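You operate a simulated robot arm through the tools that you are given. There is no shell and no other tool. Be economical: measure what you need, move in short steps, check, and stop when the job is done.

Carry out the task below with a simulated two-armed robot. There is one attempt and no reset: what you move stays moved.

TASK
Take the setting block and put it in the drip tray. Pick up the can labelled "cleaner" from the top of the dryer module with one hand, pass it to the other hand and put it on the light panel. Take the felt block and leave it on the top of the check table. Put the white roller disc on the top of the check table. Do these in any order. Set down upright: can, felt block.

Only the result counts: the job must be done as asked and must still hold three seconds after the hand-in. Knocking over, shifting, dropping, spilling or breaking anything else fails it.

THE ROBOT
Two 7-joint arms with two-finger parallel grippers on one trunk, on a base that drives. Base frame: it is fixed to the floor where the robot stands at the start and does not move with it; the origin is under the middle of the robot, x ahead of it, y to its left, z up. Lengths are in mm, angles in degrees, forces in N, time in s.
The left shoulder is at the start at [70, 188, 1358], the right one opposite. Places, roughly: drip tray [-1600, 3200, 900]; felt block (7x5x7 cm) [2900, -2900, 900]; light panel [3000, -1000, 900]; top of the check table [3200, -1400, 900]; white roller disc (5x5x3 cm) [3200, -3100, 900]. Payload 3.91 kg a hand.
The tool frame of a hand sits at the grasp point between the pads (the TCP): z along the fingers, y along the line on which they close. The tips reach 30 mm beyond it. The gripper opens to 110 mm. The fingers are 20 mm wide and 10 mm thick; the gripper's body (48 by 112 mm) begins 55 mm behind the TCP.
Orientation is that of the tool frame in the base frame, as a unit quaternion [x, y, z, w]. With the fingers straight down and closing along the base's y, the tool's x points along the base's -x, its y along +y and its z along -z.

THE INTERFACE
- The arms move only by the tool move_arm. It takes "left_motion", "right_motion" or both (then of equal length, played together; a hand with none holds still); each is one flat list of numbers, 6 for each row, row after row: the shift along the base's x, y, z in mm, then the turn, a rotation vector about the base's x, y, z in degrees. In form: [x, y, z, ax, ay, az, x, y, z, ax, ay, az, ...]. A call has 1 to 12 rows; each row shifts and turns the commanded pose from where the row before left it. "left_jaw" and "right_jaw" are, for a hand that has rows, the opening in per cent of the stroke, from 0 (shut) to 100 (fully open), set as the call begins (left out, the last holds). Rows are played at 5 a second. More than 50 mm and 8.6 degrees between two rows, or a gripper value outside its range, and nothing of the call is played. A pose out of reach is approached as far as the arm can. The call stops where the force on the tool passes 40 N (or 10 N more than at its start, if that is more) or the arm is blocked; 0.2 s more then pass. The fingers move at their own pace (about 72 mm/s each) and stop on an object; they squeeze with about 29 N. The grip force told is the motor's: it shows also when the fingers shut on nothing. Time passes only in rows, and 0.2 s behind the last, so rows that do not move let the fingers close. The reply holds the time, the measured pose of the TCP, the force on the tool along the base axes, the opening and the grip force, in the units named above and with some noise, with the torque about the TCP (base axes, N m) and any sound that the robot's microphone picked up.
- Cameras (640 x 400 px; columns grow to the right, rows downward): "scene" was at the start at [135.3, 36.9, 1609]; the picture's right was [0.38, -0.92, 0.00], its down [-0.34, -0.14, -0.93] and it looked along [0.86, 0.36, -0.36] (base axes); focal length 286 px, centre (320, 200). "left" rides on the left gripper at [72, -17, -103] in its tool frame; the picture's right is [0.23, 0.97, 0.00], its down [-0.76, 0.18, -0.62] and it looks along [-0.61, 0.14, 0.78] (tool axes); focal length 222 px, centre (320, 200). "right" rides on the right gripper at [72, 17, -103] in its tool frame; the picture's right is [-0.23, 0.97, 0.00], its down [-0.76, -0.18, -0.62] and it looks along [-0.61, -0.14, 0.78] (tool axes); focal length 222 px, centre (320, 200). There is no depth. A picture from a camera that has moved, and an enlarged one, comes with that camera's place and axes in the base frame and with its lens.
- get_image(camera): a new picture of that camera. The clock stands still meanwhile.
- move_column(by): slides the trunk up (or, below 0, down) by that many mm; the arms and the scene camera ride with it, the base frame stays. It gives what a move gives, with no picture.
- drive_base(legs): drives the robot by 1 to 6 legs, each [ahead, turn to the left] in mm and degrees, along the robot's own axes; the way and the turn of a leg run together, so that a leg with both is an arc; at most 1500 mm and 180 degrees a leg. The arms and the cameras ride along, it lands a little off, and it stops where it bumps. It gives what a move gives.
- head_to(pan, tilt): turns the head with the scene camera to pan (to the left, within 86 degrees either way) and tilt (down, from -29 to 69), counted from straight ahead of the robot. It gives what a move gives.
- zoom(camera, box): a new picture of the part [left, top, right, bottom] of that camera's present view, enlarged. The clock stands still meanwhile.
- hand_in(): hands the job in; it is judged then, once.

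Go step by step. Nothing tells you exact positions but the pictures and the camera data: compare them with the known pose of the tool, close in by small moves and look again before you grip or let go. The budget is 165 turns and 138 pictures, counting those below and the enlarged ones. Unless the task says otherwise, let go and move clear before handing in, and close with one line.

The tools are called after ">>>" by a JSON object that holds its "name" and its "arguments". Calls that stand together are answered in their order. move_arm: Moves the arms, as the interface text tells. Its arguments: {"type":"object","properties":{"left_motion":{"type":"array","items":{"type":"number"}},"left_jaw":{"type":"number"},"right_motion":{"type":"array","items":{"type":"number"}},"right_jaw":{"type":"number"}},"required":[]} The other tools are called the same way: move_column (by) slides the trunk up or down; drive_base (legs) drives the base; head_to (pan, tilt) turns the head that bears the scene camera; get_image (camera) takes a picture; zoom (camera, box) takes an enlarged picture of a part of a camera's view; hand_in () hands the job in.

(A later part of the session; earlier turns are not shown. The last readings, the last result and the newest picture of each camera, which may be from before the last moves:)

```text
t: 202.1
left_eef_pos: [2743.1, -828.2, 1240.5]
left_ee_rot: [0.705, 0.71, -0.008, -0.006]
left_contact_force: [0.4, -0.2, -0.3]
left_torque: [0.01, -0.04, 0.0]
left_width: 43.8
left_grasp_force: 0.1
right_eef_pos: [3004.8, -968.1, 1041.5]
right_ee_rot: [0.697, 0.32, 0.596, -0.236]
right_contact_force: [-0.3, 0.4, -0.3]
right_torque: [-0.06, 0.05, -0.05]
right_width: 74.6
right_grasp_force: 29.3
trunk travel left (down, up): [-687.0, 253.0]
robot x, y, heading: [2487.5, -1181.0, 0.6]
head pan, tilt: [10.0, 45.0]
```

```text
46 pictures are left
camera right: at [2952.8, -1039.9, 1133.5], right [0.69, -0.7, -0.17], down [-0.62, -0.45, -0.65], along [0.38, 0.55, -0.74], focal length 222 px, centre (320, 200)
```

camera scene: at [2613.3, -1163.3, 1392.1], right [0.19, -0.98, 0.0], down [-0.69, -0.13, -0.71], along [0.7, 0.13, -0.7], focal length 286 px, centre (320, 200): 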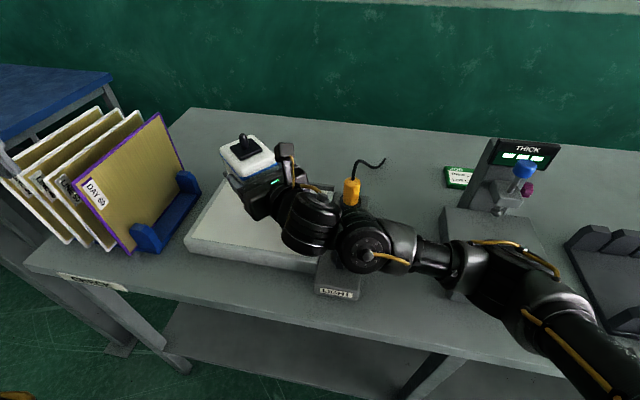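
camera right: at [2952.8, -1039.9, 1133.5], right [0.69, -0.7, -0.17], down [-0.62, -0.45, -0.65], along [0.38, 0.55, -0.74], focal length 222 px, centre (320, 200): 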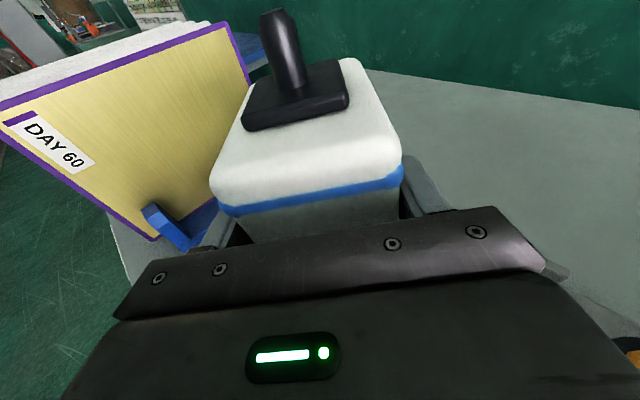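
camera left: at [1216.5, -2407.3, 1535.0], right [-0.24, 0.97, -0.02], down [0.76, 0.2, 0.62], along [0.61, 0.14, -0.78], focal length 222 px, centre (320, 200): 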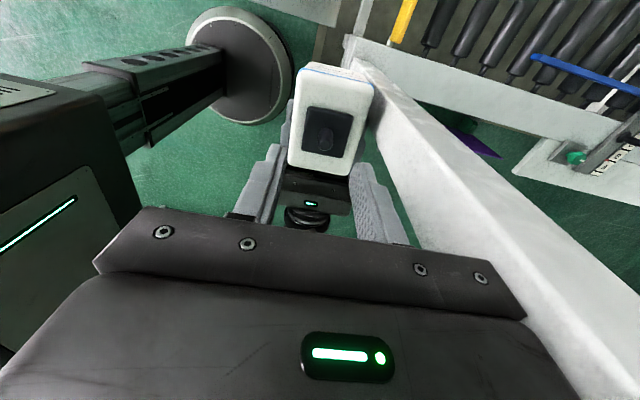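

All clear so far. I lower further.

>>> {"name": "move_column", "arguments": {"by": -90}}

>>> {"name": "get_image", "arguments": {"camera": "scene"}}

```text
t: 203.1
left_eef_pos: [2747.8, -812.5, 1155.9]
left_ee_rot: [0.706, 0.708, -0.014, -0.001]
left_contact_force: [0.4, -0.6, 0.3]
left_torque: [0.08, 0.05, -0.01]
left_width: 44.2
left_grasp_force: 0.1
right_eef_pos: [3028.9, -958.7, 1038.5]
right_ee_rot: [0.65, 0.342, 0.648, -0.201]
right_contact_force: [1.1, -0.5, -0.6]
right_torque: [-0.02, 0.08, 0.01]
right_width: 74.5
right_grasp_force: 29.3
trunk travel left (down, up): [-612.0, 328.0]
robot x, y, heading: [2488.1, -1179.7, 0.5]
head pan, tilt: [10.0, 45.0]
stopped: the arm was blocked; the commanded pose is now the measured one
```

```text
45 pictures are left
camera scene: at [2567.8, -1136.1, 1325.0], right [0.18, -0.98, 0.03], down [-0.67, -0.15, -0.73], along [0.72, 0.11, -0.68], focal length 286 px, centre (320, 200)
```

scene: 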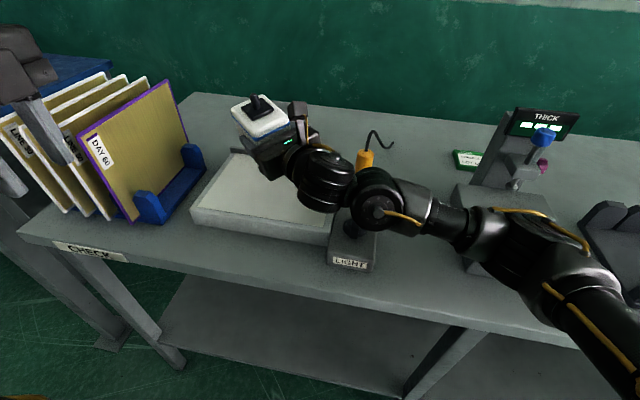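

The right arm's elbow has met the bench edge ("CHECK" bench) and tilted the hand. I go straight back up.

>>> {"name": "move_column", "arguments": {"by": 85}}

>>> {"name": "get_image", "arguments": {"camera": "scene"}}

```text
t: 204.3
left_eef_pos: [2767.6, -837.3, 1244.5]
left_ee_rot: [0.705, 0.709, -0.01, -0.016]
left_contact_force: [-0.2, -0.9, 0.4]
left_torque: [0.09, 0.0, 0.03]
left_width: 44.2
left_grasp_force: 0.1
right_eef_pos: [3043.4, -977.8, 1113.5]
right_ee_rot: [0.655, 0.332, 0.643, -0.217]
right_contact_force: [-0.1, -1.0, 0.2]
right_torque: [-0.05, 0.06, 0.05]
right_width: 74.8
right_grasp_force: 29.3
trunk travel left (down, up): [-697.0, 243.0]
robot x, y, heading: [2484.4, -1181.1, 0.9]
head pan, tilt: [10.0, 45.0]
```

```text
44 pictures are left
camera scene: at [2619.1, -1173.0, 1401.2], right [0.19, -0.98, -0.01], down [-0.7, -0.13, -0.71], along [0.69, 0.14, -0.71], focal length 286 px, centre (320, 200)
```

scene: 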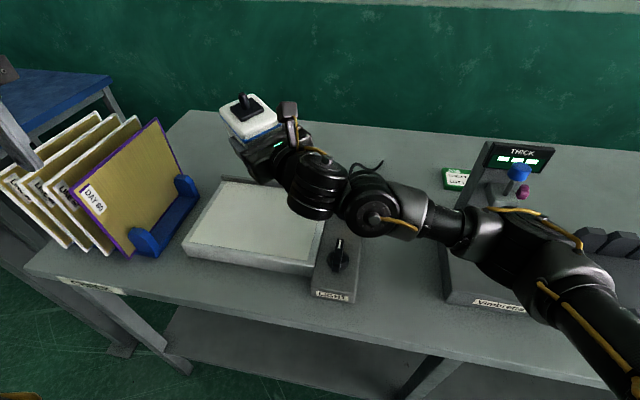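

Nothing on the bench moved. I undo the hand's tilt, raise the trunk, and will lower the hand with the arm instead so that the elbow stays high.

>>> {"name": "move_arm", "arguments": {"right_motion": [-10, 0, 5, -0.3, 3.9, 0, -10, 0, 5, -0.3, 3.9, 0]}}

>>> {"name": "move_column", "arguments": {"by": 210}}

>>> {"name": "move_arm", "arguments": {"right_motion": [-2, 0, -40, 0, 0, 0, -2, 0, -40, 0, 0, 0, -2, 0, -40, 0, 0, 0, -2, 0, -40, 0, 0, 0, -2, 0, -40, 0, 0, 0]}}

>>> {"name": "get_image", "arguments": {"camera": "scene"}}

```text
t: 204.9
left_eef_pos: [2764.7, -832.1, 1242.8]
left_ee_rot: [0.704, 0.71, -0.011, -0.014]
left_contact_force: [-0.4, 0.3, 0.1]
left_torque: [0.0, -0.02, -0.02]
left_width: 44.2
left_grasp_force: 0.1
right_eef_pos: [3021.4, -973.3, 1123.5]
right_ee_rot: [0.698, 0.322, 0.595, -0.235]
right_contact_force: [0.0, -0.5, 0.1]
right_torque: [-0.08, 0.08, 0.02]
right_width: 74.9
right_grasp_force: 29.3
trunk travel left (down, up): [-697.0, 243.0]
robot x, y, heading: [2487.9, -1184.4, 0.9]
head pan, tilt: [10.0, 45.0]
```

```text
t: 207.2
left_eef_pos: [2764.9, -831.1, 1451.0]
left_ee_rot: [0.705, 0.709, -0.012, -0.013]
left_contact_force: [0.1, -0.2, -0.2]
left_torque: [0.02, -0.03, 0.01]
left_width: 43.9
left_grasp_force: 0.0
right_eef_pos: [3022.0, -971.3, 1333.4]
right_ee_rot: [0.698, 0.323, 0.594, -0.235]
right_contact_force: [0.1, -0.4, -4.8]
right_torque: [-0.06, 0.09, 0.03]
right_width: 74.6
right_grasp_force: 29.3
trunk travel left (down, up): [-907.0, 33.0]
robot x, y, heading: [2484.9, -1179.2, 0.6]
head pan, tilt: [10.0, 45.0]
```

```text
t: 208.4
left_eef_pos: [2766.1, -829.5, 1451.5]
left_ee_rot: [0.705, 0.709, -0.013, -0.013]
left_contact_force: [-0.2, 0.1, -0.3]
left_torque: [0.01, 0.02, -0.01]
left_width: 44.1
left_grasp_force: 0.0
right_eef_pos: [3010.9, -971.1, 1133.2]
right_ee_rot: [0.698, 0.322, 0.595, -0.235]
right_contact_force: [0.4, 0.4, -5.5]
right_torque: [-0.07, 0.08, 0.04]
right_width: 74.6
right_grasp_force: 28.9
trunk travel left (down, up): [-907.0, 33.0]
robot x, y, heading: [2488.1, -1183.2, 0.7]
head pan, tilt: [10.0, 45.0]
```

```text
43 pictures are left
camera scene: at [2617.9, -1164.5, 1611.5], right [0.19, -0.98, 0.0], down [-0.7, -0.13, -0.71], along [0.69, 0.13, -0.71], focal length 286 px, centre (320, 200)
```

scene: 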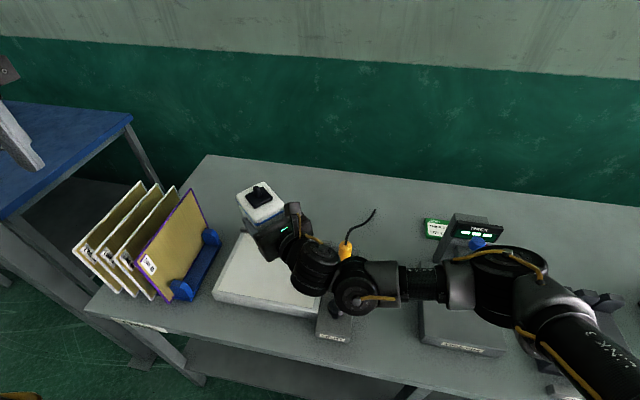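

The can's weight shows on the sensor and the posture is better now. I keep lowering with the arm and watch the elbow.

>>> {"name": "move_arm", "arguments": {"right_motion": [0, 0, -40, 0, 0, 0, 0, 0, -40, 0, 0, 0, 0, 0, -40, 0, 0, 0]}}

>>> {"name": "get_image", "arguments": {"camera": "scene"}}

```text
t: 209.2
left_eef_pos: [2764.9, -829.0, 1452.8]
left_ee_rot: [0.704, 0.71, -0.012, -0.012]
left_contact_force: [0.4, 0.3, 0.1]
left_torque: [-0.01, 0.0, 0.03]
left_width: 43.9
left_grasp_force: 0.1
right_eef_pos: [3012.0, -971.6, 1016.1]
right_ee_rot: [0.698, 0.323, 0.595, -0.235]
right_contact_force: [-0.6, -0.2, -4.4]
right_torque: [-0.06, 0.11, 0.01]
right_width: 74.9
right_grasp_force: 29.0
trunk travel left (down, up): [-907.0, 33.0]
robot x, y, heading: [2487.9, -1182.9, 0.7]
head pan, tilt: [10.0, 45.0]
```

```text
42 pictures are left
camera scene: at [2617.2, -1163.9, 1611.5], right [0.19, -0.98, 0.0], down [-0.69, -0.13, -0.71], along [0.69, 0.13, -0.71], focal length 286 px, centre (320, 200)
```

scene: 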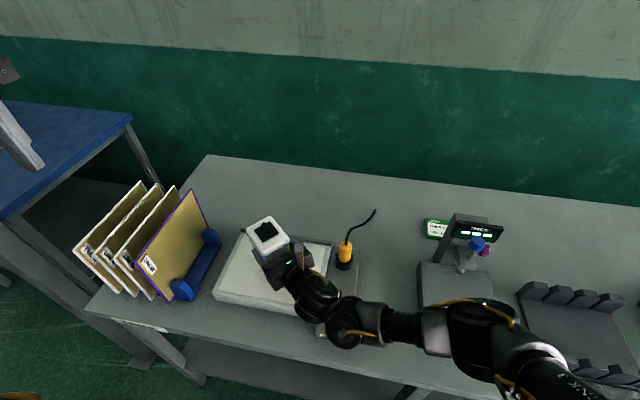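

Still clear everywhere. I lower the last stretch in fine steps until the can touches the panel.

>>> {"name": "move_arm", "arguments": {"right_motion": [0, 0, -30, 0, 0, 0, 0, 0, -30, 0, 0, 0]}}

>>> {"name": "get_image", "arguments": {"camera": "scene"}}

>>> {"name": "move_arm", "arguments": {"right_motion": [0, 0, -5, 0, 0, 0, 0, 0, -5, 0, 0, 0, 0, 0, -4, 0, 0, 0]}}

```text
t: 209.8
left_eef_pos: [2759.0, -831.6, 1456.0]
left_ee_rot: [0.704, 0.71, -0.01, -0.011]
left_contact_force: [0.5, -0.3, 0.1]
left_torque: [0.0, -0.02, 0.01]
left_width: 44.1
left_grasp_force: 0.1
right_eef_pos: [3009.0, -970.4, 960.5]
right_ee_rot: [0.694, 0.322, 0.598, -0.237]
right_contact_force: [-0.6, -1.7, 29.3]
right_torque: [0.57, 0.42, -0.21]
right_width: 75.7
right_grasp_force: 29.5
trunk travel left (down, up): [-907.0, 33.0]
robot x, y, heading: [2484.4, -1182.8, 0.6]
head pan, tilt: [10.0, 45.0]
```

```text
41 pictures are left
camera scene: at [2610.0, -1167.2, 1612.8], right [0.19, -0.98, 0.0], down [-0.69, -0.13, -0.71], along [0.7, 0.13, -0.7], focal length 286 px, centre (320, 200)
```

scene: 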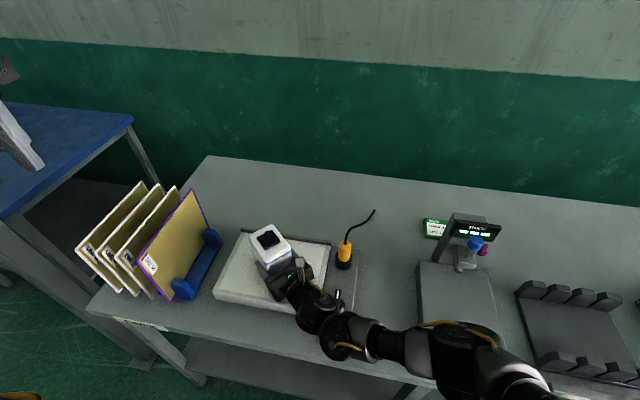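

```text
t: 210.1
left_eef_pos: [2762.4, -832.4, 1452.6]
left_ee_rot: [0.704, 0.71, -0.011, -0.011]
left_contact_force: [0.5, 0.4, 0.3]
left_torque: [0.0, 0.01, -0.02]
left_width: 43.7
left_grasp_force: 0.0
right_eef_pos: [3009.9, -970.4, 960.4]
right_ee_rot: [0.694, 0.321, 0.598, -0.24]
right_contact_force: [-9.9, -4.7, 17.9]
right_torque: [-1.22, 1.26, -0.2]
right_width: 75.6
right_grasp_force: 28.8
trunk travel left (down, up): [-907.0, 33.0]
robot x, y, heading: [2490.3, -1179.9, 0.8]
head pan, tilt: [10.0, 45.0]
stopped in row 1 (right hand): the force on the tool passed its limit (the readings are from after the stop); the commanded pose is now the measured one
```

Contact came at TCP z = 960. I zoom in to see whether the can is really standing flat on the panel.

>>> {"name": "zoom", "arguments": {"camera": "scene", "box": [200, 200, 400, 340]}}

>>> {"name": "get_image", "arguments": {"camera": "right"}}

```text
2.86 times, centred on (300, 270) of scene
camera zoom: at [2613.8, -1167.5, 1611.6], right [0.19, -0.98, 0.0], down [-0.69, -0.13, -0.71], along [0.7, 0.13, -0.71], focal length 816 px, centre (377, 0)
```

zoom: 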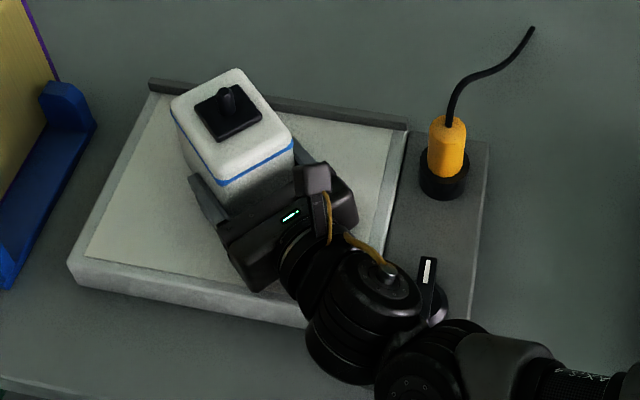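

```text
39 pictures are left
camera right: at [2957.1, -1043.9, 1050.7], right [0.69, -0.7, -0.17], down [-0.61, -0.45, -0.65], along [0.38, 0.56, -0.74], focal length 222 px, centre (320, 200)
```

right: 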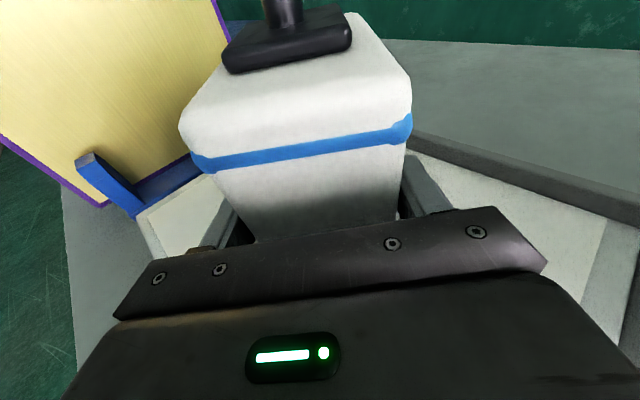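

The can already stands on the panel (bench here is nearer z = 900) and the fingers slid a little along it. I open the right fingers and look.

>>> {"name": "move_arm", "arguments": {"right_motion": [0, 0, 2, 0, 0, 0, 0, 0, 0, 0, 0, 0, 0, 0, 0, 0, 0, 0], "right_jaw": 95}}

>>> {"name": "get_image", "arguments": {"camera": "right"}}

```text
t: 210.9
left_eef_pos: [2762.8, -830.8, 1453.1]
left_ee_rot: [0.705, 0.709, -0.012, -0.012]
left_contact_force: [-0.2, -0.5, 0.9]
left_torque: [-0.02, 0.01, -0.02]
left_width: 44.0
left_grasp_force: 0.0
right_eef_pos: [3009.9, -969.8, 960.3]
right_ee_rot: [0.695, 0.322, 0.597, -0.238]
right_contact_force: [-5.4, 0.9, 8.2]
right_torque: [-0.31, 0.65, -0.2]
right_width: 105.0
right_grasp_force: 0.0
trunk travel left (down, up): [-907.0, 33.0]
robot x, y, heading: [2487.2, -1184.6, 1.1]
head pan, tilt: [10.0, 45.0]
```

```text
38 pictures are left
camera right: at [2958.2, -1042.8, 1050.9], right [0.69, -0.7, -0.17], down [-0.61, -0.45, -0.65], along [0.38, 0.56, -0.74], focal length 222 px, centre (320, 200)
```

right: 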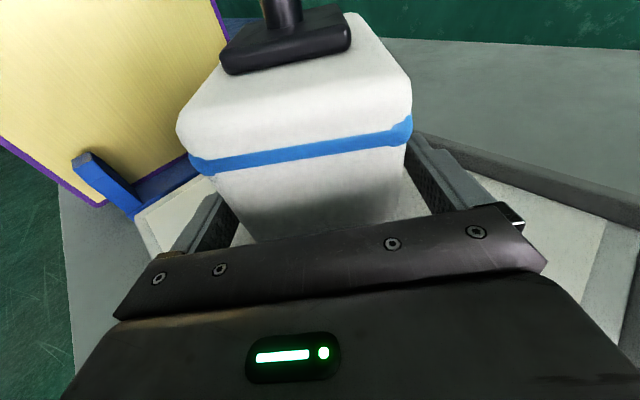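

The can stands free. I raise the right hand straight up beside it, since the fingers are clear on both sides.

>>> {"name": "move_arm", "arguments": {"right_motion": [0, 0, 6, 0, 0, 0, 0, 0, 10, 0, 0, 0, 0, 0, 15, 0, 0, 0, 0, 0, 20, 0, 0, 0], "right_jaw": 100}}

>>> {"name": "zoom", "arguments": {"camera": "scene", "box": [200, 180, 400, 340]}}

```text
t: 211.9
left_eef_pos: [2765.2, -830.9, 1452.3]
left_ee_rot: [0.705, 0.709, -0.013, -0.013]
left_contact_force: [-0.1, 1.2, 0.5]
left_torque: [0.0, 0.01, 0.03]
left_width: 44.2
left_grasp_force: 0.1
right_eef_pos: [3012.1, -969.2, 1009.9]
right_ee_rot: [0.696, 0.321, 0.597, -0.237]
right_contact_force: [0.4, -0.4, 0.5]
right_torque: [0.01, -0.01, -0.01]
right_width: 110.0
right_grasp_force: 0.1
trunk travel left (down, up): [-907.0, 33.0]
robot x, y, heading: [2488.5, -1180.8, 0.6]
head pan, tilt: [10.0, 45.0]
```

```text
2.50 times, centred on (300, 260) of scene
camera zoom: at [2617.1, -1164.8, 1611.4], right [0.19, -0.98, 0.0], down [-0.69, -0.13, -0.71], along [0.69, 0.13, -0.71], focal length 714 px, centre (370, 50)
```

zoom: 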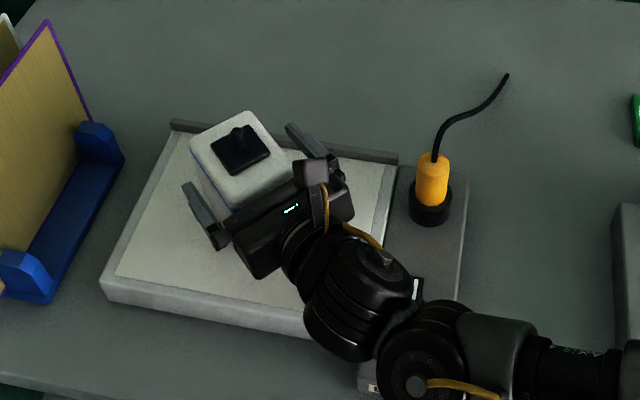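

The can stays put. I lift clear, back the robot off and check the panel.

>>> {"name": "move_arm", "arguments": {"right_motion": [0, 0, 35, 0, 0, 0, 0, 0, 40, 0, 0, 0, 0, 0, 40, 0, 0, 0, -10, 0, 40, 0, 0, 0, -20, -10, 40, 0, 0, 0]}}

>>> {"name": "drive_base", "arguments": {"legs": [[-380, 0]]}}

>>> {"name": "head_to", "arguments": {"pan": 0, "tilt": 32}}

>>> {"name": "get_image", "arguments": {"camera": "scene"}}

```text
t: 213.1
left_eef_pos: [2763.3, -832.0, 1454.0]
left_ee_rot: [0.704, 0.71, -0.012, -0.011]
left_contact_force: [0.4, 0.0, 0.3]
left_torque: [-0.01, 0.02, 0.01]
left_width: 44.0
left_grasp_force: 0.2
right_eef_pos: [2981.1, -978.9, 1207.3]
right_ee_rot: [0.696, 0.322, 0.597, -0.237]
right_contact_force: [0.2, -0.1, -1.0]
right_torque: [0.01, 0.0, 0.0]
right_width: 109.8
right_grasp_force: 0.2
trunk travel left (down, up): [-907.0, 33.0]
robot x, y, heading: [2486.9, -1187.4, 0.9]
head pan, tilt: [10.0, 45.0]
```

```text
t: 215.4
left_eef_pos: [2390.4, -835.7, 1451.6]
left_ee_rot: [0.704, 0.71, -0.013, -0.013]
left_contact_force: [0.0, -0.3, 0.1]
left_torque: [0.03, 0.0, 0.01]
left_width: 43.9
left_grasp_force: 0.1
right_eef_pos: [2606.7, -984.9, 1203.3]
right_ee_rot: [0.696, 0.322, 0.596, -0.238]
right_contact_force: [0.4, 0.2, -0.3]
right_torque: [0.04, 0.0, 0.01]
right_width: 110.1
right_grasp_force: 0.0
trunk travel left (down, up): [-907.0, 33.0]
robot x, y, heading: [2112.3, -1186.2, 0.9]
head pan, tilt: [10.0, 45.0]
```

```text
t: 216.2
left_eef_pos: [2387.5, -836.2, 1453.8]
left_ee_rot: [0.704, 0.71, -0.013, -0.012]
left_contact_force: [0.9, 0.0, 0.5]
left_torque: [0.01, -0.01, 0.01]
left_width: 44.1
left_grasp_force: 0.1
right_eef_pos: [2604.2, -985.5, 1206.4]
right_ee_rot: [0.696, 0.321, 0.597, -0.237]
right_contact_force: [0.0, 0.5, 0.0]
right_torque: [0.02, 0.03, 0.0]
right_width: 109.8
right_grasp_force: 0.1
trunk travel left (down, up): [-907.0, 33.0]
robot x, y, heading: [2111.1, -1189.7, 0.9]
head pan, tilt: [0.0, 32.0]
```

```text
36 pictures are left
camera scene: at [2248.8, -1184.2, 1631.0], right [0.02, -1.0, 0.0], down [-0.53, -0.01, -0.85], along [0.85, 0.01, -0.53], focal length 286 px, centre (320, 200)
```

scene: 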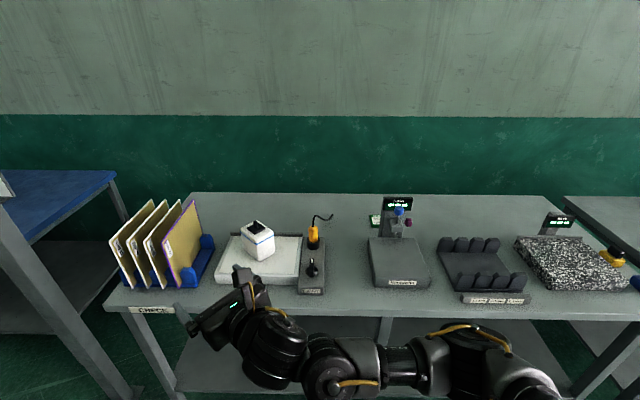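

The can stands upright on the light panel. Next I point the right hand down again and drive south to the felt block's table.

>>> {"name": "move_arm", "arguments": {"right_motion": [-8, -4, 5, -5.8, 5.5, 0, -8, -4, 5, -5.8, 5.5, 0, -8, -4, 5, -5.8, 5.5, 0, -8, -4, 5, -5.8, 5.5, 0, -8, -4, 5, -5.8, 5.5, 0, -8, -4, 5, -5.8, 5.5, 0, -8, -4, 5, -5.8, 5.5, 0, -8, -4, 5, -5.8, 5.5, 0, -8, -4, 5, -5.8, 5.5, 0, -8, -4, 5, -5.8, 5.5, 0]}}

>>> {"name": "drive_base", "arguments": {"legs": [[0, -90.9], [1300, 0], [350, 0], [0, 90]]}}

>>> {"name": "head_to", "arguments": {"pan": -8, "tilt": 32}}

>>> {"name": "get_image", "arguments": {"camera": "scene"}}

```text
t: 218.4
left_eef_pos: [2388.5, -836.0, 1452.1]
left_ee_rot: [0.704, 0.71, -0.012, -0.012]
left_contact_force: [0.2, -0.5, -0.7]
left_torque: [0.02, 0.0, 0.0]
left_width: 44.1
left_grasp_force: 0.1
right_eef_pos: [2574.1, -1032.2, 1206.0]
right_ee_rot: [0.908, 0.42, 0.0, -0.003]
right_contact_force: [-0.6, -0.1, -0.5]
right_torque: [0.0, 0.0, 0.03]
right_width: 110.2
right_grasp_force: 0.1
right hand out of reach, approached as far as the arm can: row 3, 4, 5, 8, 9, 10
trunk travel left (down, up): [-907.0, 33.0]
robot x, y, heading: [2109.3, -1186.9, 1.0]
head pan, tilt: [0.0, 32.0]
```

```text
t: 234.5
left_eef_pos: [2400.9, -2485.6, 1452.2]
left_ee_rot: [0.707, 0.707, -0.013, -0.013]
left_contact_force: [1.1, 0.4, -0.1]
left_torque: [-0.01, 0.01, 0.01]
left_width: 44.1
left_grasp_force: 0.0
right_eef_pos: [2582.7, -2682.5, 1204.9]
right_ee_rot: [0.91, 0.415, 0.002, -0.001]
right_contact_force: [-0.2, -1.0, -0.5]
right_torque: [0.03, -0.01, 0.01]
right_width: 109.9
right_grasp_force: 0.0
trunk travel left (down, up): [-907.0, 33.0]
robot x, y, heading: [2119.2, -2833.0, 0.4]
head pan, tilt: [0.0, 32.0]
```

```text
t: 235.2
left_eef_pos: [2401.1, -2484.6, 1453.2]
left_ee_rot: [0.707, 0.707, -0.012, -0.013]
left_contact_force: [0.1, -0.2, 0.5]
left_torque: [-0.01, 0.0, 0.0]
left_width: 44.0
left_grasp_force: 0.0
right_eef_pos: [2582.8, -2683.0, 1203.9]
right_ee_rot: [0.91, 0.415, 0.002, -0.002]
right_contact_force: [0.1, -0.6, -0.7]
right_torque: [0.0, 0.01, -0.02]
right_width: 110.0
right_grasp_force: 0.0
trunk travel left (down, up): [-907.0, 33.0]
robot x, y, heading: [2117.0, -2836.4, 0.1]
head pan, tilt: [-8.0, 32.0]
```

```text
35 pictures are left
camera scene: at [2257.7, -2844.1, 1631.0], right [-0.13, -0.99, 0.0], down [-0.53, 0.07, -0.85], along [0.84, -0.11, -0.53], focal length 286 px, centre (320, 200)
```

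scene: 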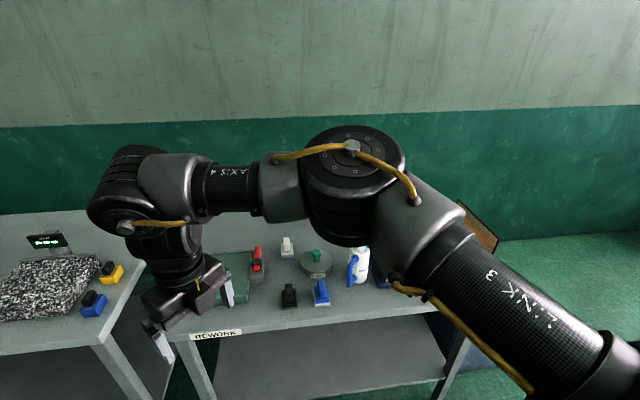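

Several small blocks lie on the REWORK table. I zoom in to tell which is the felt block and where the white disc is.

>>> {"name": "zoom", "arguments": {"camera": "scene", "box": [210, 220, 400, 325]}}

```text
3.37 times, centred on (305, 272) of scene
camera zoom: at [2257.7, -2844.1, 1631.0], right [-0.13, -0.99, 0.0], down [-0.53, 0.07, -0.85], along [0.84, -0.11, -0.53], focal length 962 px, centre (370, -44)
```

zoom: 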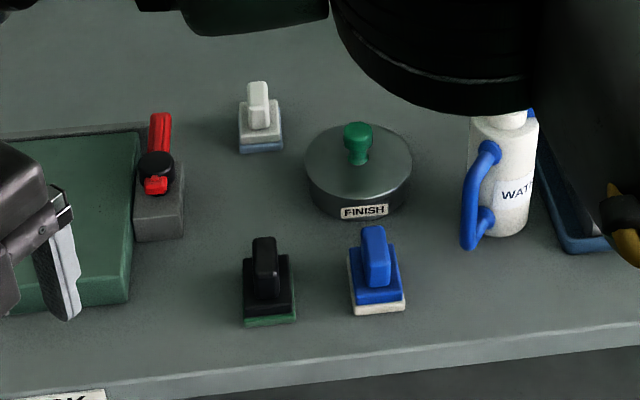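

The blue-handled block with the white pad fits the felt block's place (about [2860, −2930]). I turn the left hand to yaw 0 for its handle and move the right hand aside.

>>> {"name": "move_arm", "arguments": {"left_motion": [0, 0, 0, 0, 0, 8.2, 0, 0, 0, 0, 0, 8.2, 0, 0, 0, 0, 0, 8.2, 0, 0, 0, 0, 0, 8.2, 0, 0, 0, 0, 0, 8.2, 0, 0, 0, 0, 0, 8.2, 0, 0, 0, 0, 0, 8.2, 0, 0, 0, 0, 0, 8.2, 0, 0, 0, 0, 0, 8.2, 0, 0, 0, 0, 0, 8.2, 0, 0, 0, 0, 0, 8.0], "right_motion": [-10, -30, 5, 0, 0, 4, -10, -30, 5, 0, 0, 4, -10, -30, 5, 0, 0, 4, -10, -30, 5, 0, 0, 4, -10, -30, 5, 0, 0, 4, -10, -30, 5, 0, 0, 4, -10, -30, 5, 0, 0, 4, -10, -30, 5, 0, 0, 4, 0, 0, 0, 0, 0, 4, 0, 0, 0, 0, 0, 4, 0, 0, 0, 0, 0, 0], "left_jaw": 100}}

>>> {"name": "drive_base", "arguments": {"legs": [[0, -90], [340, 0], [0, 90], [180, 0]]}}

>>> {"name": "head_to", "arguments": {"pan": 5, "tilt": 42}}

>>> {"name": "get_image", "arguments": {"camera": "scene"}}

```text
t: 237.6
left_eef_pos: [2399.8, -2485.5, 1452.7]
left_ee_rot: [0.0, 1.0, -0.016, 0.0]
left_contact_force: [0.3, 1.2, -0.5]
left_torque: [0.01, -0.01, 0.02]
left_width: 109.9
left_grasp_force: 0.1
right_eef_pos: [2502.3, -2925.2, 1245.3]
right_ee_rot: [0.713, 0.702, 0.0, -0.002]
right_contact_force: [0.7, 0.3, 0.2]
right_torque: [-0.04, -0.02, 0.0]
right_width: 110.0
right_grasp_force: 0.0
trunk travel left (down, up): [-907.0, 33.0]
robot x, y, heading: [2119.7, -2837.2, 0.5]
head pan, tilt: [-8.0, 32.0]
```

```text
t: 248.5
left_eef_pos: [2572.5, -2816.8, 1453.9]
left_ee_rot: [-0.007, 1.0, -0.017, 0.002]
left_contact_force: [-0.4, -0.9, -0.5]
left_torque: [0.03, -0.02, 0.01]
left_width: 109.9
left_grasp_force: 0.0
right_eef_pos: [2682.4, -3254.0, 1246.9]
right_ee_rot: [0.708, 0.706, 0.002, 0.0]
right_contact_force: [-0.2, 0.5, -0.4]
right_torque: [0.04, 0.0, -0.03]
right_width: 109.8
right_grasp_force: 0.1
trunk travel left (down, up): [-907.0, 33.0]
robot x, y, heading: [2303.2, -3173.2, 1.4]
head pan, tilt: [-8.0, 32.0]
```

```text
t: 249.3
left_eef_pos: [2576.1, -2816.2, 1452.9]
left_ee_rot: [-0.006, 1.0, -0.018, 0.0]
left_contact_force: [0.3, -1.2, -0.2]
left_torque: [0.06, -0.02, -0.03]
left_width: 109.9
left_grasp_force: 0.2
right_eef_pos: [2686.5, -3252.5, 1246.2]
right_ee_rot: [0.708, 0.706, 0.0, -0.003]
right_contact_force: [-0.5, -0.1, 0.5]
right_torque: [0.0, 0.01, -0.02]
right_width: 109.8
right_grasp_force: 0.0
trunk travel left (down, up): [-907.0, 33.0]
robot x, y, heading: [2300.8, -3169.9, 1.4]
head pan, tilt: [5.0, 42.0]
```

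```text
33 pictures are left
camera scene: at [2433.2, -3158.2, 1615.9], right [0.11, -0.99, 0.0], down [-0.66, -0.07, -0.74], along [0.74, 0.08, -0.67], focal length 286 px, centre (320, 200)
```

scene: 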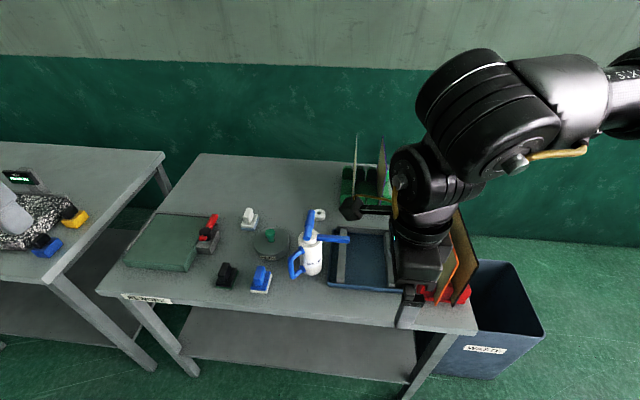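

Felt block near [2870, −2935], white disc behind the WATER bottle near [3175, −3078]. I drive closer and bring the left hand over the felt block.

>>> {"name": "drive_base", "arguments": {"legs": [[120, 0]]}}

>>> {"name": "move_arm", "arguments": {"left_motion": [10, -10, -45, 0, 0, 0, 10, -10, -45, 0, 0, 0, 15, -15, -40, 0, 0, 0, 15, -15, -40, 0, 0, 0, 15, -10, -40, 0, 0, 0, 15, -10, -40, 0, 0, 0, 15, -10, -40, 0, 0, 0]}}

>>> {"name": "get_image", "arguments": {"camera": "left"}}

```text
t: 250.5
left_eef_pos: [2691.1, -2813.3, 1454.0]
left_ee_rot: [-0.006, 1.0, -0.017, 0.003]
left_contact_force: [-1.5, -0.7, 0.6]
left_torque: [0.0, -0.03, 0.01]
left_width: 110.1
left_grasp_force: 0.0
right_eef_pos: [2803.7, -3250.9, 1247.1]
right_ee_rot: [0.707, 0.708, 0.001, -0.001]
right_contact_force: [0.3, -0.2, -0.4]
right_torque: [-0.03, -0.04, -0.01]
right_width: 109.8
right_grasp_force: 0.1
trunk travel left (down, up): [-907.0, 33.0]
robot x, y, heading: [2423.6, -3166.0, 1.4]
head pan, tilt: [5.0, 42.0]
```

```text
t: 252.1
left_eef_pos: [2802.9, -2855.8, 1161.7]
left_ee_rot: [-0.007, 1.0, -0.019, -0.001]
left_contact_force: [0.3, -0.2, 0.3]
left_torque: [-0.03, 0.03, 0.0]
left_width: 109.8
left_grasp_force: 0.0
left hand out of reach, approached as far as the arm can: row 3, 4, 5, 6
right_eef_pos: [2810.4, -3249.3, 1243.6]
right_ee_rot: [0.707, 0.707, -0.001, -0.003]
right_contact_force: [0.2, 0.4, -0.8]
right_torque: [0.01, 0.02, 0.0]
right_width: 110.0
right_grasp_force: 0.2
trunk travel left (down, up): [-907.0, 33.0]
robot x, y, heading: [2420.9, -3168.2, 1.4]
head pan, tilt: [5.0, 42.0]
```

```text
32 pictures are left
camera left: at [2730.2, -2869.7, 1266.2], right [-0.24, 0.97, -0.04], down [0.76, 0.21, 0.61], along [0.6, 0.12, -0.79], focal length 222 px, centre (320, 200)
```

left: 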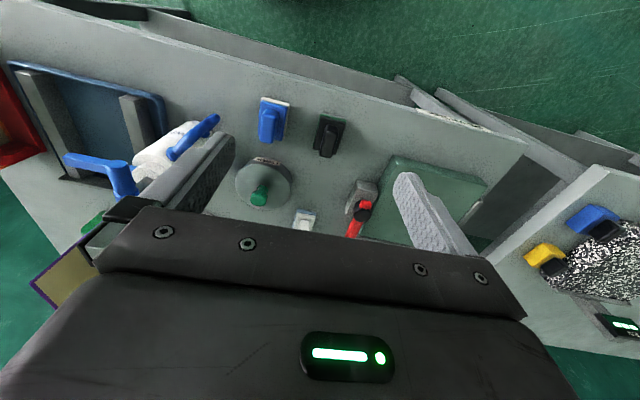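

The felt block lies along x at about [2885, −2934]. I continue the approach with the left hand.

>>> {"name": "move_arm", "arguments": {"left_motion": [20, -15, -20, 0, 0, -1, 20, -15, -20, 0, 0, -1, 20, -15, -20, 0, 0, -1, 14, -15, -15, 0, 0, 0]}}

```text
t: 253.1
left_eef_pos: [2864.7, -2896.2, 1105.5]
left_ee_rot: [0.018, 1.0, -0.018, 0.001]
left_contact_force: [0.9, -0.1, -0.9]
left_torque: [-0.02, -0.02, 0.01]
left_width: 110.0
left_grasp_force: 0.0
left hand out of reach, approached as far as the arm can: row 3, 4
right_eef_pos: [2806.7, -3249.1, 1246.2]
right_ee_rot: [0.706, 0.708, 0.001, -0.003]
right_contact_force: [-0.5, 0.2, 0.0]
right_torque: [-0.01, 0.01, 0.01]
right_width: 109.9
right_grasp_force: 0.1
trunk travel left (down, up): [-907.0, 33.0]
robot x, y, heading: [2420.9, -3168.5, 1.5]
head pan, tilt: [5.0, 42.0]
```

>>> {"name": "move_arm", "arguments": {"left_motion": [8, -13, -35, 0, 0, -1, 8, -13, -35, 0, 0, -1, 2, -10, -30, 0, 0, 0]}}

>>> {"name": "get_image", "arguments": {"camera": "left"}}

```text
t: 253.9
left_eef_pos: [2859.0, -2868.9, 1075.2]
left_ee_rot: [0.037, 0.999, -0.018, 0.0]
left_contact_force: [0.7, 0.2, -0.3]
left_torque: [-0.01, 0.03, -0.04]
left_width: 110.1
left_grasp_force: 0.0
left hand out of reach, approached as far as the arm can: row 1, 2, 3
right_eef_pos: [2807.7, -3250.3, 1245.9]
right_ee_rot: [0.707, 0.708, 0.001, -0.002]
right_contact_force: [-0.7, 0.0, 0.1]
right_torque: [-0.01, -0.03, -0.01]
right_width: 110.3
right_grasp_force: 0.0
trunk travel left (down, up): [-907.0, 33.0]
robot x, y, heading: [2420.0, -3169.7, 1.4]
head pan, tilt: [5.0, 42.0]
```

```text
31 pictures are left
camera left: at [2785.5, -2877.9, 1178.4], right [-0.16, 0.99, -0.04], down [0.77, 0.14, 0.62], along [0.61, 0.07, -0.79], focal length 222 px, centre (320, 200)
```

left: 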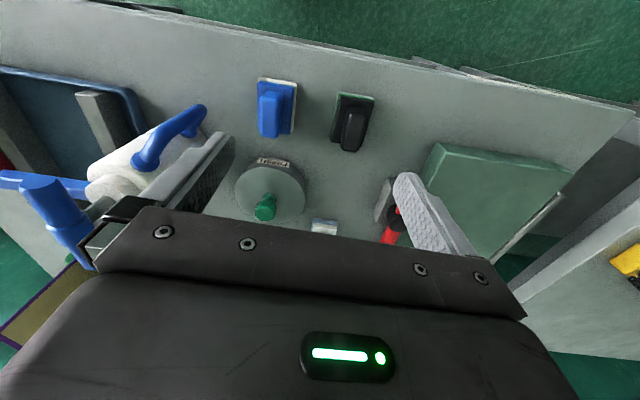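

The wrist limit bites again at this yaw; −90° is free, so I turn the left hand and will grip the block along x.

>>> {"name": "move_arm", "arguments": {"left_motion": [0, 0, 0, 0, 0, -8.5, 0, 0, 0, 0, 0, -8.5, 0, 0, 0, 0, 0, -8.5, 0, 0, 0, 0, 0, -8.5, 3, -8, 0, 0, 0, -8.5, 3, -8, 0, 0, 0, -8.5, 4, -10, 0, 0, 0, -8.5, 4, -10, 0, 0, 0, -8.5, 4, -10, 0, 0, 0, -8.5, 4, -10, 0, 0, 0, -8.5, 4, -10, -15, 0, 0, 0]}}

>>> {"name": "get_image", "arguments": {"camera": "left"}}

```text
t: 256.3
left_eef_pos: [2863.6, -2885.7, 1106.5]
left_ee_rot: [0.703, 0.711, -0.014, -0.011]
left_contact_force: [-0.7, 0.7, -0.1]
left_torque: [-0.02, -0.03, 0.01]
left_width: 109.9
left_grasp_force: 0.0
left hand out of reach, approached as far as the arm can: row 5, 6, 7, 8, 9, 10, 11
right_eef_pos: [2808.3, -3248.3, 1245.2]
right_ee_rot: [0.707, 0.707, 0.001, -0.002]
right_contact_force: [0.6, 0.1, 0.8]
right_torque: [0.03, 0.01, 0.01]
right_width: 110.1
right_grasp_force: 0.0
trunk travel left (down, up): [-907.0, 33.0]
robot x, y, heading: [2420.9, -3168.3, 1.4]
head pan, tilt: [5.0, 42.0]
```

```text
30 pictures are left
camera left: at [2849.4, -2813.5, 1211.1], right [0.97, 0.24, -0.03], down [0.21, -0.76, 0.62], along [0.12, -0.61, -0.78], focal length 222 px, centre (320, 200)
```

left: 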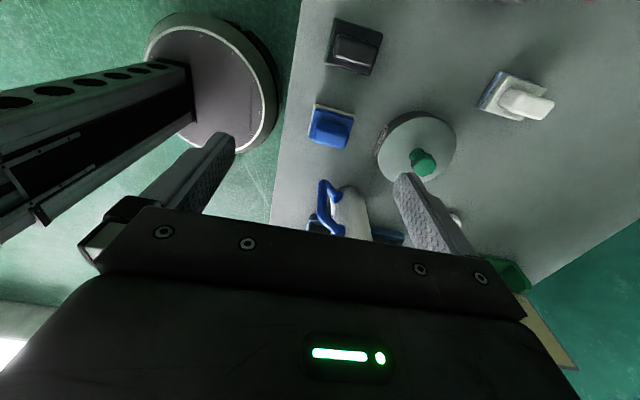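

The limit is in the shoulder (the left arm cannot swing further right), so I turn the base a little to the right instead, with the hand lifted first.

>>> {"name": "move_arm", "arguments": {"left_motion": [-15, 20, 20, 0, 0, 0, -15, 20, 20, 0, 0, 0]}}

>>> {"name": "drive_base", "arguments": {"legs": [[0, -11.4]]}}

>>> {"name": "move_arm", "arguments": {"left_motion": [0, 0, -30, 0, 0, 7, 0, 0, -30, 0, 0, 0]}}

>>> {"name": "get_image", "arguments": {"camera": "left"}}

```text
t: 256.9
left_eef_pos: [2830.0, -2844.3, 1147.2]
left_ee_rot: [0.702, 0.712, -0.012, -0.011]
left_contact_force: [0.2, 0.1, 0.4]
left_torque: [0.01, -0.03, -0.03]
left_width: 110.1
left_grasp_force: 0.2
right_eef_pos: [2806.1, -3248.1, 1246.7]
right_ee_rot: [0.707, 0.707, 0.0, -0.001]
right_contact_force: [-0.4, 0.6, -0.3]
right_torque: [0.04, 0.0, 0.0]
right_width: 109.9
right_grasp_force: 0.1
trunk travel left (down, up): [-907.0, 33.0]
robot x, y, heading: [2424.6, -3164.9, 1.0]
head pan, tilt: [5.0, 42.0]
```

```text
t: 258.1
left_eef_pos: [2888.9, -2933.2, 1146.5]
left_ee_rot: [0.77, 0.637, -0.011, -0.013]
left_contact_force: [0.8, 0.2, -1.1]
left_torque: [-0.05, 0.03, -0.01]
left_width: 109.7
left_grasp_force: 0.2
right_eef_pos: [2783.0, -3324.8, 1246.1]
right_ee_rot: [0.775, 0.632, 0.001, -0.001]
right_contact_force: [0.5, 0.3, 0.1]
right_torque: [0.0, -0.02, 0.01]
right_width: 109.7
right_grasp_force: 0.1
trunk travel left (down, up): [-907.0, 33.0]
robot x, y, heading: [2424.1, -3168.4, -10.5]
head pan, tilt: [5.0, 42.0]
```

```text
t: 258.7
left_eef_pos: [2890.3, -2934.6, 1086.2]
left_ee_rot: [0.73, 0.684, -0.013, -0.012]
left_contact_force: [-0.2, -0.2, -0.1]
left_torque: [0.0, 0.03, -0.01]
left_width: 110.0
left_grasp_force: 0.0
right_eef_pos: [2786.1, -3323.9, 1244.4]
right_ee_rot: [0.774, 0.633, 0.0, -0.002]
right_contact_force: [1.0, 0.0, 0.6]
right_torque: [0.0, 0.02, 0.01]
right_width: 110.0
right_grasp_force: 0.1
trunk travel left (down, up): [-907.0, 33.0]
robot x, y, heading: [2426.8, -3169.6, -10.1]
head pan, tilt: [5.0, 42.0]
```

```text
29 pictures are left
camera left: at [2881.7, -2861.6, 1190.2], right [0.99, 0.16, -0.04], down [0.15, -0.77, 0.62], along [0.07, -0.61, -0.79], focal length 222 px, centre (320, 200)
```

left: 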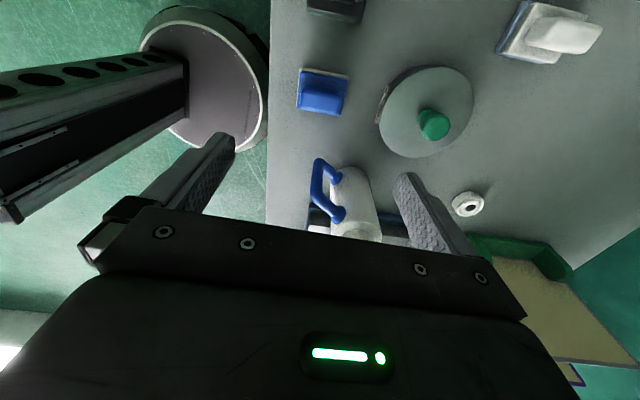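

The left hand is right above the felt block, and the disc with its hole shows near [3165, −3062]. I narrow the jaw (the FINISH pot is close) and lower.

>>> {"name": "move_arm", "arguments": {"left_motion": [-3, 1, -35, 0, 0, 0, -3, 1, -35, 0, 0, 0, 0, 0, -35, 0, 0, 0, 0, 0, -20, 0, 0, 0], "left_jaw": 84}}

>>> {"name": "get_image", "arguments": {"camera": "left"}}

```text
t: 259.7
left_eef_pos: [2877.8, -2894.5, 1026.0]
left_ee_rot: [0.73, 0.684, -0.012, -0.012]
left_contact_force: [0.1, -0.9, -1.0]
left_torque: [0.01, -0.02, 0.0]
left_width: 92.2
left_grasp_force: 0.0
left hand out of reach, approached as far as the arm can: row 2, 3, 4
right_eef_pos: [2783.2, -3325.8, 1245.5]
right_ee_rot: [0.775, 0.632, 0.001, -0.002]
right_contact_force: [0.3, -0.5, -1.6]
right_torque: [0.02, -0.02, -0.03]
right_width: 109.8
right_grasp_force: 0.0
trunk travel left (down, up): [-907.0, 33.0]
robot x, y, heading: [2424.8, -3169.0, -10.2]
head pan, tilt: [5.0, 42.0]
```

```text
28 pictures are left
camera left: at [2870.0, -2821.5, 1130.7], right [0.99, 0.16, -0.03], down [0.15, -0.77, 0.62], along [0.07, -0.61, -0.79], focal length 222 px, centre (320, 200)
```

left: 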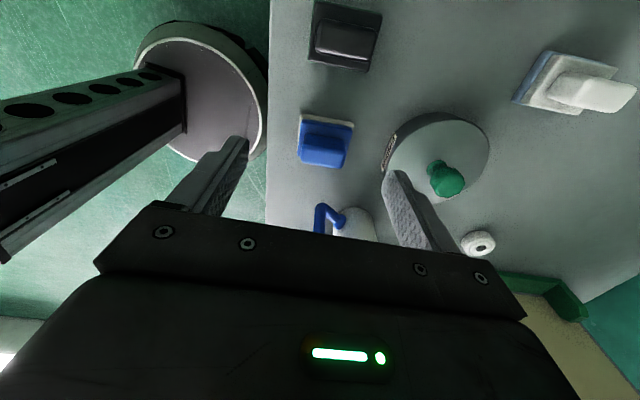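

The limit tightens as the hand goes lower than the shoulder, so I go back up with the arm and lower with the trunk instead.

>>> {"name": "move_arm", "arguments": {"left_motion": [0, 0, 30, 0, 0, 0, 3, -19, 25, 0, 0, 0, 3, -19, 10, 0, 0, 0]}}

>>> {"name": "move_column", "arguments": {"by": -115}}

>>> {"name": "get_image", "arguments": {"camera": "left"}}

```text
t: 260.5
left_eef_pos: [2885.2, -2933.0, 1091.0]
left_ee_rot: [0.73, 0.683, -0.013, -0.013]
left_contact_force: [0.4, -0.4, 0.2]
left_torque: [0.02, 0.0, 0.01]
left_width: 92.4
left_grasp_force: 0.2
right_eef_pos: [2784.3, -3326.0, 1244.7]
right_ee_rot: [0.775, 0.632, 0.001, -0.002]
right_contact_force: [-0.4, -0.2, -0.2]
right_torque: [0.0, -0.01, 0.04]
right_width: 109.9
right_grasp_force: 0.1
trunk travel left (down, up): [-907.0, 33.0]
robot x, y, heading: [2422.6, -3166.7, -10.3]
head pan, tilt: [5.0, 42.0]
```

```text
t: 261.9
left_eef_pos: [2884.7, -2932.9, 976.6]
left_ee_rot: [0.729, 0.684, -0.011, -0.012]
left_contact_force: [-0.4, 0.9, -0.3]
left_torque: [0.0, -0.02, -0.01]
left_width: 92.1
left_grasp_force: 0.0
right_eef_pos: [2781.6, -3324.9, 1130.0]
right_ee_rot: [0.775, 0.632, 0.0, -0.002]
right_contact_force: [0.1, 0.6, 0.0]
right_torque: [0.04, 0.01, 0.01]
right_width: 110.1
right_grasp_force: 0.1
trunk travel left (down, up): [-792.0, 148.0]
robot x, y, heading: [2423.3, -3170.7, -10.3]
head pan, tilt: [5.0, 42.0]
```

```text
27 pictures are left
camera left: at [2875.6, -2859.4, 1081.1], right [0.99, 0.16, -0.03], down [0.15, -0.77, 0.62], along [0.07, -0.61, -0.79], focal length 222 px, centre (320, 200)
```

left: 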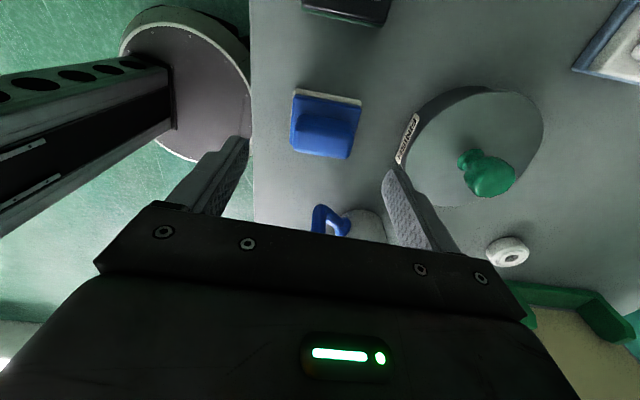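

The table here is at about z = 850 and the block is centred under the hand. I lower further with the trunk.

>>> {"name": "move_column", "arguments": {"by": -78}}

>>> {"name": "get_image", "arguments": {"camera": "left"}}

```text
t: 263.1
left_eef_pos: [2884.6, -2932.6, 898.2]
left_ee_rot: [0.73, 0.683, -0.013, -0.013]
left_contact_force: [0.0, 0.0, 0.8]
left_torque: [-0.01, 0.01, 0.03]
left_width: 92.4
left_grasp_force: 0.0
right_eef_pos: [2782.9, -3326.3, 1052.5]
right_ee_rot: [0.775, 0.632, 0.001, -0.001]
right_contact_force: [0.0, 0.2, 0.1]
right_torque: [0.0, 0.02, -0.01]
right_width: 110.1
right_grasp_force: 0.0
trunk travel left (down, up): [-714.0, 226.0]
robot x, y, heading: [2422.6, -3168.5, -10.0]
head pan, tilt: [5.0, 42.0]
```

```text
26 pictures are left
camera left: at [2875.7, -2859.5, 1003.0], right [0.99, 0.16, -0.03], down [0.15, -0.77, 0.62], along [0.07, -0.61, -0.79], focal length 222 px, centre (320, 200)
```

left: 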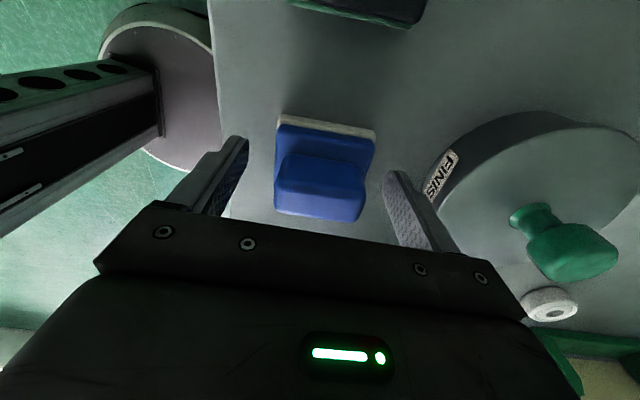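

Well centred. I lower 8 mm more and close.

>>> {"name": "move_column", "arguments": {"by": -8}}

>>> {"name": "move_arm", "arguments": {"left_motion": [0, 0, 0, 0, 0, 0, 0, 0, 0, 0, 0, 0, 0, 0, 0, 0, 0, 0], "left_jaw": 0}}

>>> {"name": "move_column", "arguments": {"by": 25}}

>>> {"name": "get_image", "arguments": {"camera": "left"}}

```text
t: 263.7
left_eef_pos: [2884.2, -2932.8, 891.4]
left_ee_rot: [0.73, 0.683, -0.013, -0.012]
left_contact_force: [-0.3, -0.1, -0.7]
left_torque: [0.02, -0.05, 0.0]
left_width: 92.3
left_grasp_force: 0.0
right_eef_pos: [2782.5, -3326.0, 1044.6]
right_ee_rot: [0.775, 0.632, 0.001, -0.002]
right_contact_force: [0.9, -0.1, 0.5]
right_torque: [0.0, 0.03, 0.01]
right_width: 110.3
right_grasp_force: 0.0
trunk travel left (down, up): [-706.0, 234.0]
robot x, y, heading: [2423.5, -3163.6, -10.0]
head pan, tilt: [5.0, 42.0]
```

```text
t: 264.5
left_eef_pos: [2885.0, -2933.0, 891.0]
left_ee_rot: [0.73, 0.684, -0.012, -0.012]
left_contact_force: [0.7, -0.3, 3.5]
left_torque: [-0.01, 0.14, 0.06]
left_width: 64.3
left_grasp_force: 29.2
right_eef_pos: [2782.7, -3326.6, 1044.0]
right_ee_rot: [0.775, 0.632, 0.001, -0.002]
right_contact_force: [0.1, -0.2, 0.8]
right_torque: [0.04, 0.0, 0.0]
right_width: 110.0
right_grasp_force: 0.1
trunk travel left (down, up): [-706.0, 234.0]
robot x, y, heading: [2420.3, -3165.6, -10.8]
head pan, tilt: [5.0, 42.0]
```

```text
t: 265.2
left_eef_pos: [2884.5, -2932.7, 915.4]
left_ee_rot: [0.73, 0.684, -0.012, -0.013]
left_contact_force: [-0.2, 0.2, -2.5]
left_torque: [0.01, -0.01, 0.0]
left_width: 64.5
left_grasp_force: 29.4
right_eef_pos: [2784.3, -3326.1, 1068.6]
right_ee_rot: [0.775, 0.632, 0.001, -0.003]
right_contact_force: [0.0, 0.2, 0.6]
right_torque: [-0.01, 0.01, -0.01]
right_width: 109.8
right_grasp_force: 0.1
trunk travel left (down, up): [-731.0, 209.0]
robot x, y, heading: [2421.7, -3170.4, -10.4]
head pan, tilt: [5.0, 42.0]
```

```text
25 pictures are left
camera left: at [2876.1, -2859.4, 1019.7], right [0.99, 0.16, -0.03], down [0.15, -0.77, 0.62], along [0.07, -0.61, -0.79], focal length 222 px, centre (320, 200)
```

left: 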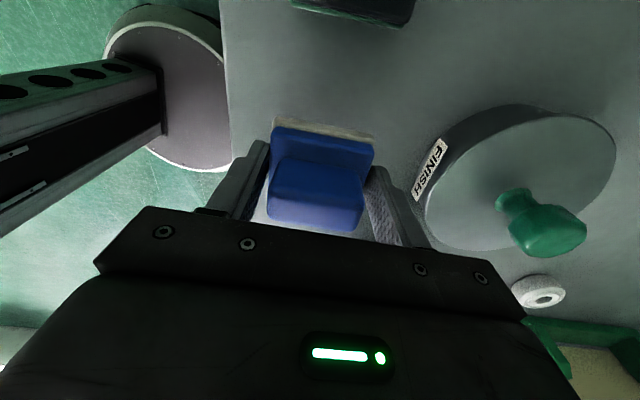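

The felt block is held (64 mm). I lift it, back off, and in free space turn the right hand to yaw 0 with a slight forward pitch for the far-off disc.

>>> {"name": "move_column", "arguments": {"by": 180}}

>>> {"name": "drive_base", "arguments": {"legs": [[-250, 0], [0, 10.4]]}}

>>> {"name": "move_arm", "arguments": {"right_motion": [0, 8, 0, 0, 0, 8.3, 0, 8, 0, 0, 0, 8.3, 0, 8, 0, 0, 0, 8.3, 0, 8, 0, 0, 0, 8.3, 0, 8, 0, 0, 0, 8.3, 0, 8, 0, 0, 0, 8.3, 0, 8, 0, 0, 0, 8.3, 0, 8, 0, 0, 0, 8.3, 0, 8, 0, 0, 0, 8.3, 0, 8, 0, 0, 0, 8.3, 0, 8, 0, 0, 0, 8.3], "left_motion": [0, 0, 0, 0, 0, 0, 0, 0, 0, 0, 0, 0, 0, 0, 0, 0, 0, 0, -10, 10, 10, 0, 0, 0, -10, 10, 10, 0, 0, 0, -10, 10, 10, 0, 0, 0, -10, 10, 10, 0, 0, 0, -10, 10, 10, 0, 0, 0, -10, 0, 10, 0, 0, 0, -10, 0, 10, 0, 0, 0, 0, 0, 0, 0, 0, 0]}}

```text
t: 267.2
left_eef_pos: [2884.7, -2932.9, 1096.3]
left_ee_rot: [0.73, 0.683, -0.013, -0.012]
left_contact_force: [-0.6, 0.0, -2.2]
left_torque: [0.0, 0.01, 0.02]
left_width: 64.4
left_grasp_force: 28.8
right_eef_pos: [2783.3, -3325.4, 1248.7]
right_ee_rot: [0.775, 0.632, 0.001, -0.001]
right_contact_force: [-0.2, 0.6, -0.2]
right_torque: [0.05, 0.01, 0.04]
right_width: 109.9
right_grasp_force: 0.0
trunk travel left (down, up): [-911.0, 29.0]
robot x, y, heading: [2421.9, -3167.0, -10.4]
head pan, tilt: [5.0, 42.0]
```

```text
t: 269.7
left_eef_pos: [2588.3, -2810.7, 1095.5]
left_ee_rot: [0.665, 0.746, -0.013, -0.011]
left_contact_force: [-0.3, -0.5, -1.7]
left_torque: [0.05, 0.01, 0.0]
left_width: 63.8
left_grasp_force: 29.0
right_eef_pos: [2559.2, -3214.5, 1248.4]
right_ee_rot: [0.715, 0.699, 0.002, -0.003]
right_contact_force: [0.4, 0.3, 0.5]
right_torque: [0.01, 0.01, -0.02]
right_width: 110.1
right_grasp_force: 0.0
trunk travel left (down, up): [-911.0, 29.0]
robot x, y, heading: [2177.6, -3121.3, -0.2]
head pan, tilt: [5.0, 42.0]
```

```text
t: 272.1
left_eef_pos: [2518.8, -2756.6, 1165.1]
left_ee_rot: [0.665, 0.746, -0.013, -0.011]
left_contact_force: [0.5, 0.2, -1.1]
left_torque: [-0.01, 0.03, -0.04]
left_width: 63.9
left_grasp_force: 29.4
right_eef_pos: [2557.8, -3123.2, 1247.9]
right_ee_rot: [-0.002, 1.0, -0.002, -0.001]
right_contact_force: [0.2, 0.1, 0.5]
right_torque: [0.0, 0.0, 0.0]
right_width: 109.9
right_grasp_force: 0.0
trunk travel left (down, up): [-911.0, 29.0]
robot x, y, heading: [2177.5, -3121.3, 0.0]
head pan, tilt: [5.0, 42.0]
```

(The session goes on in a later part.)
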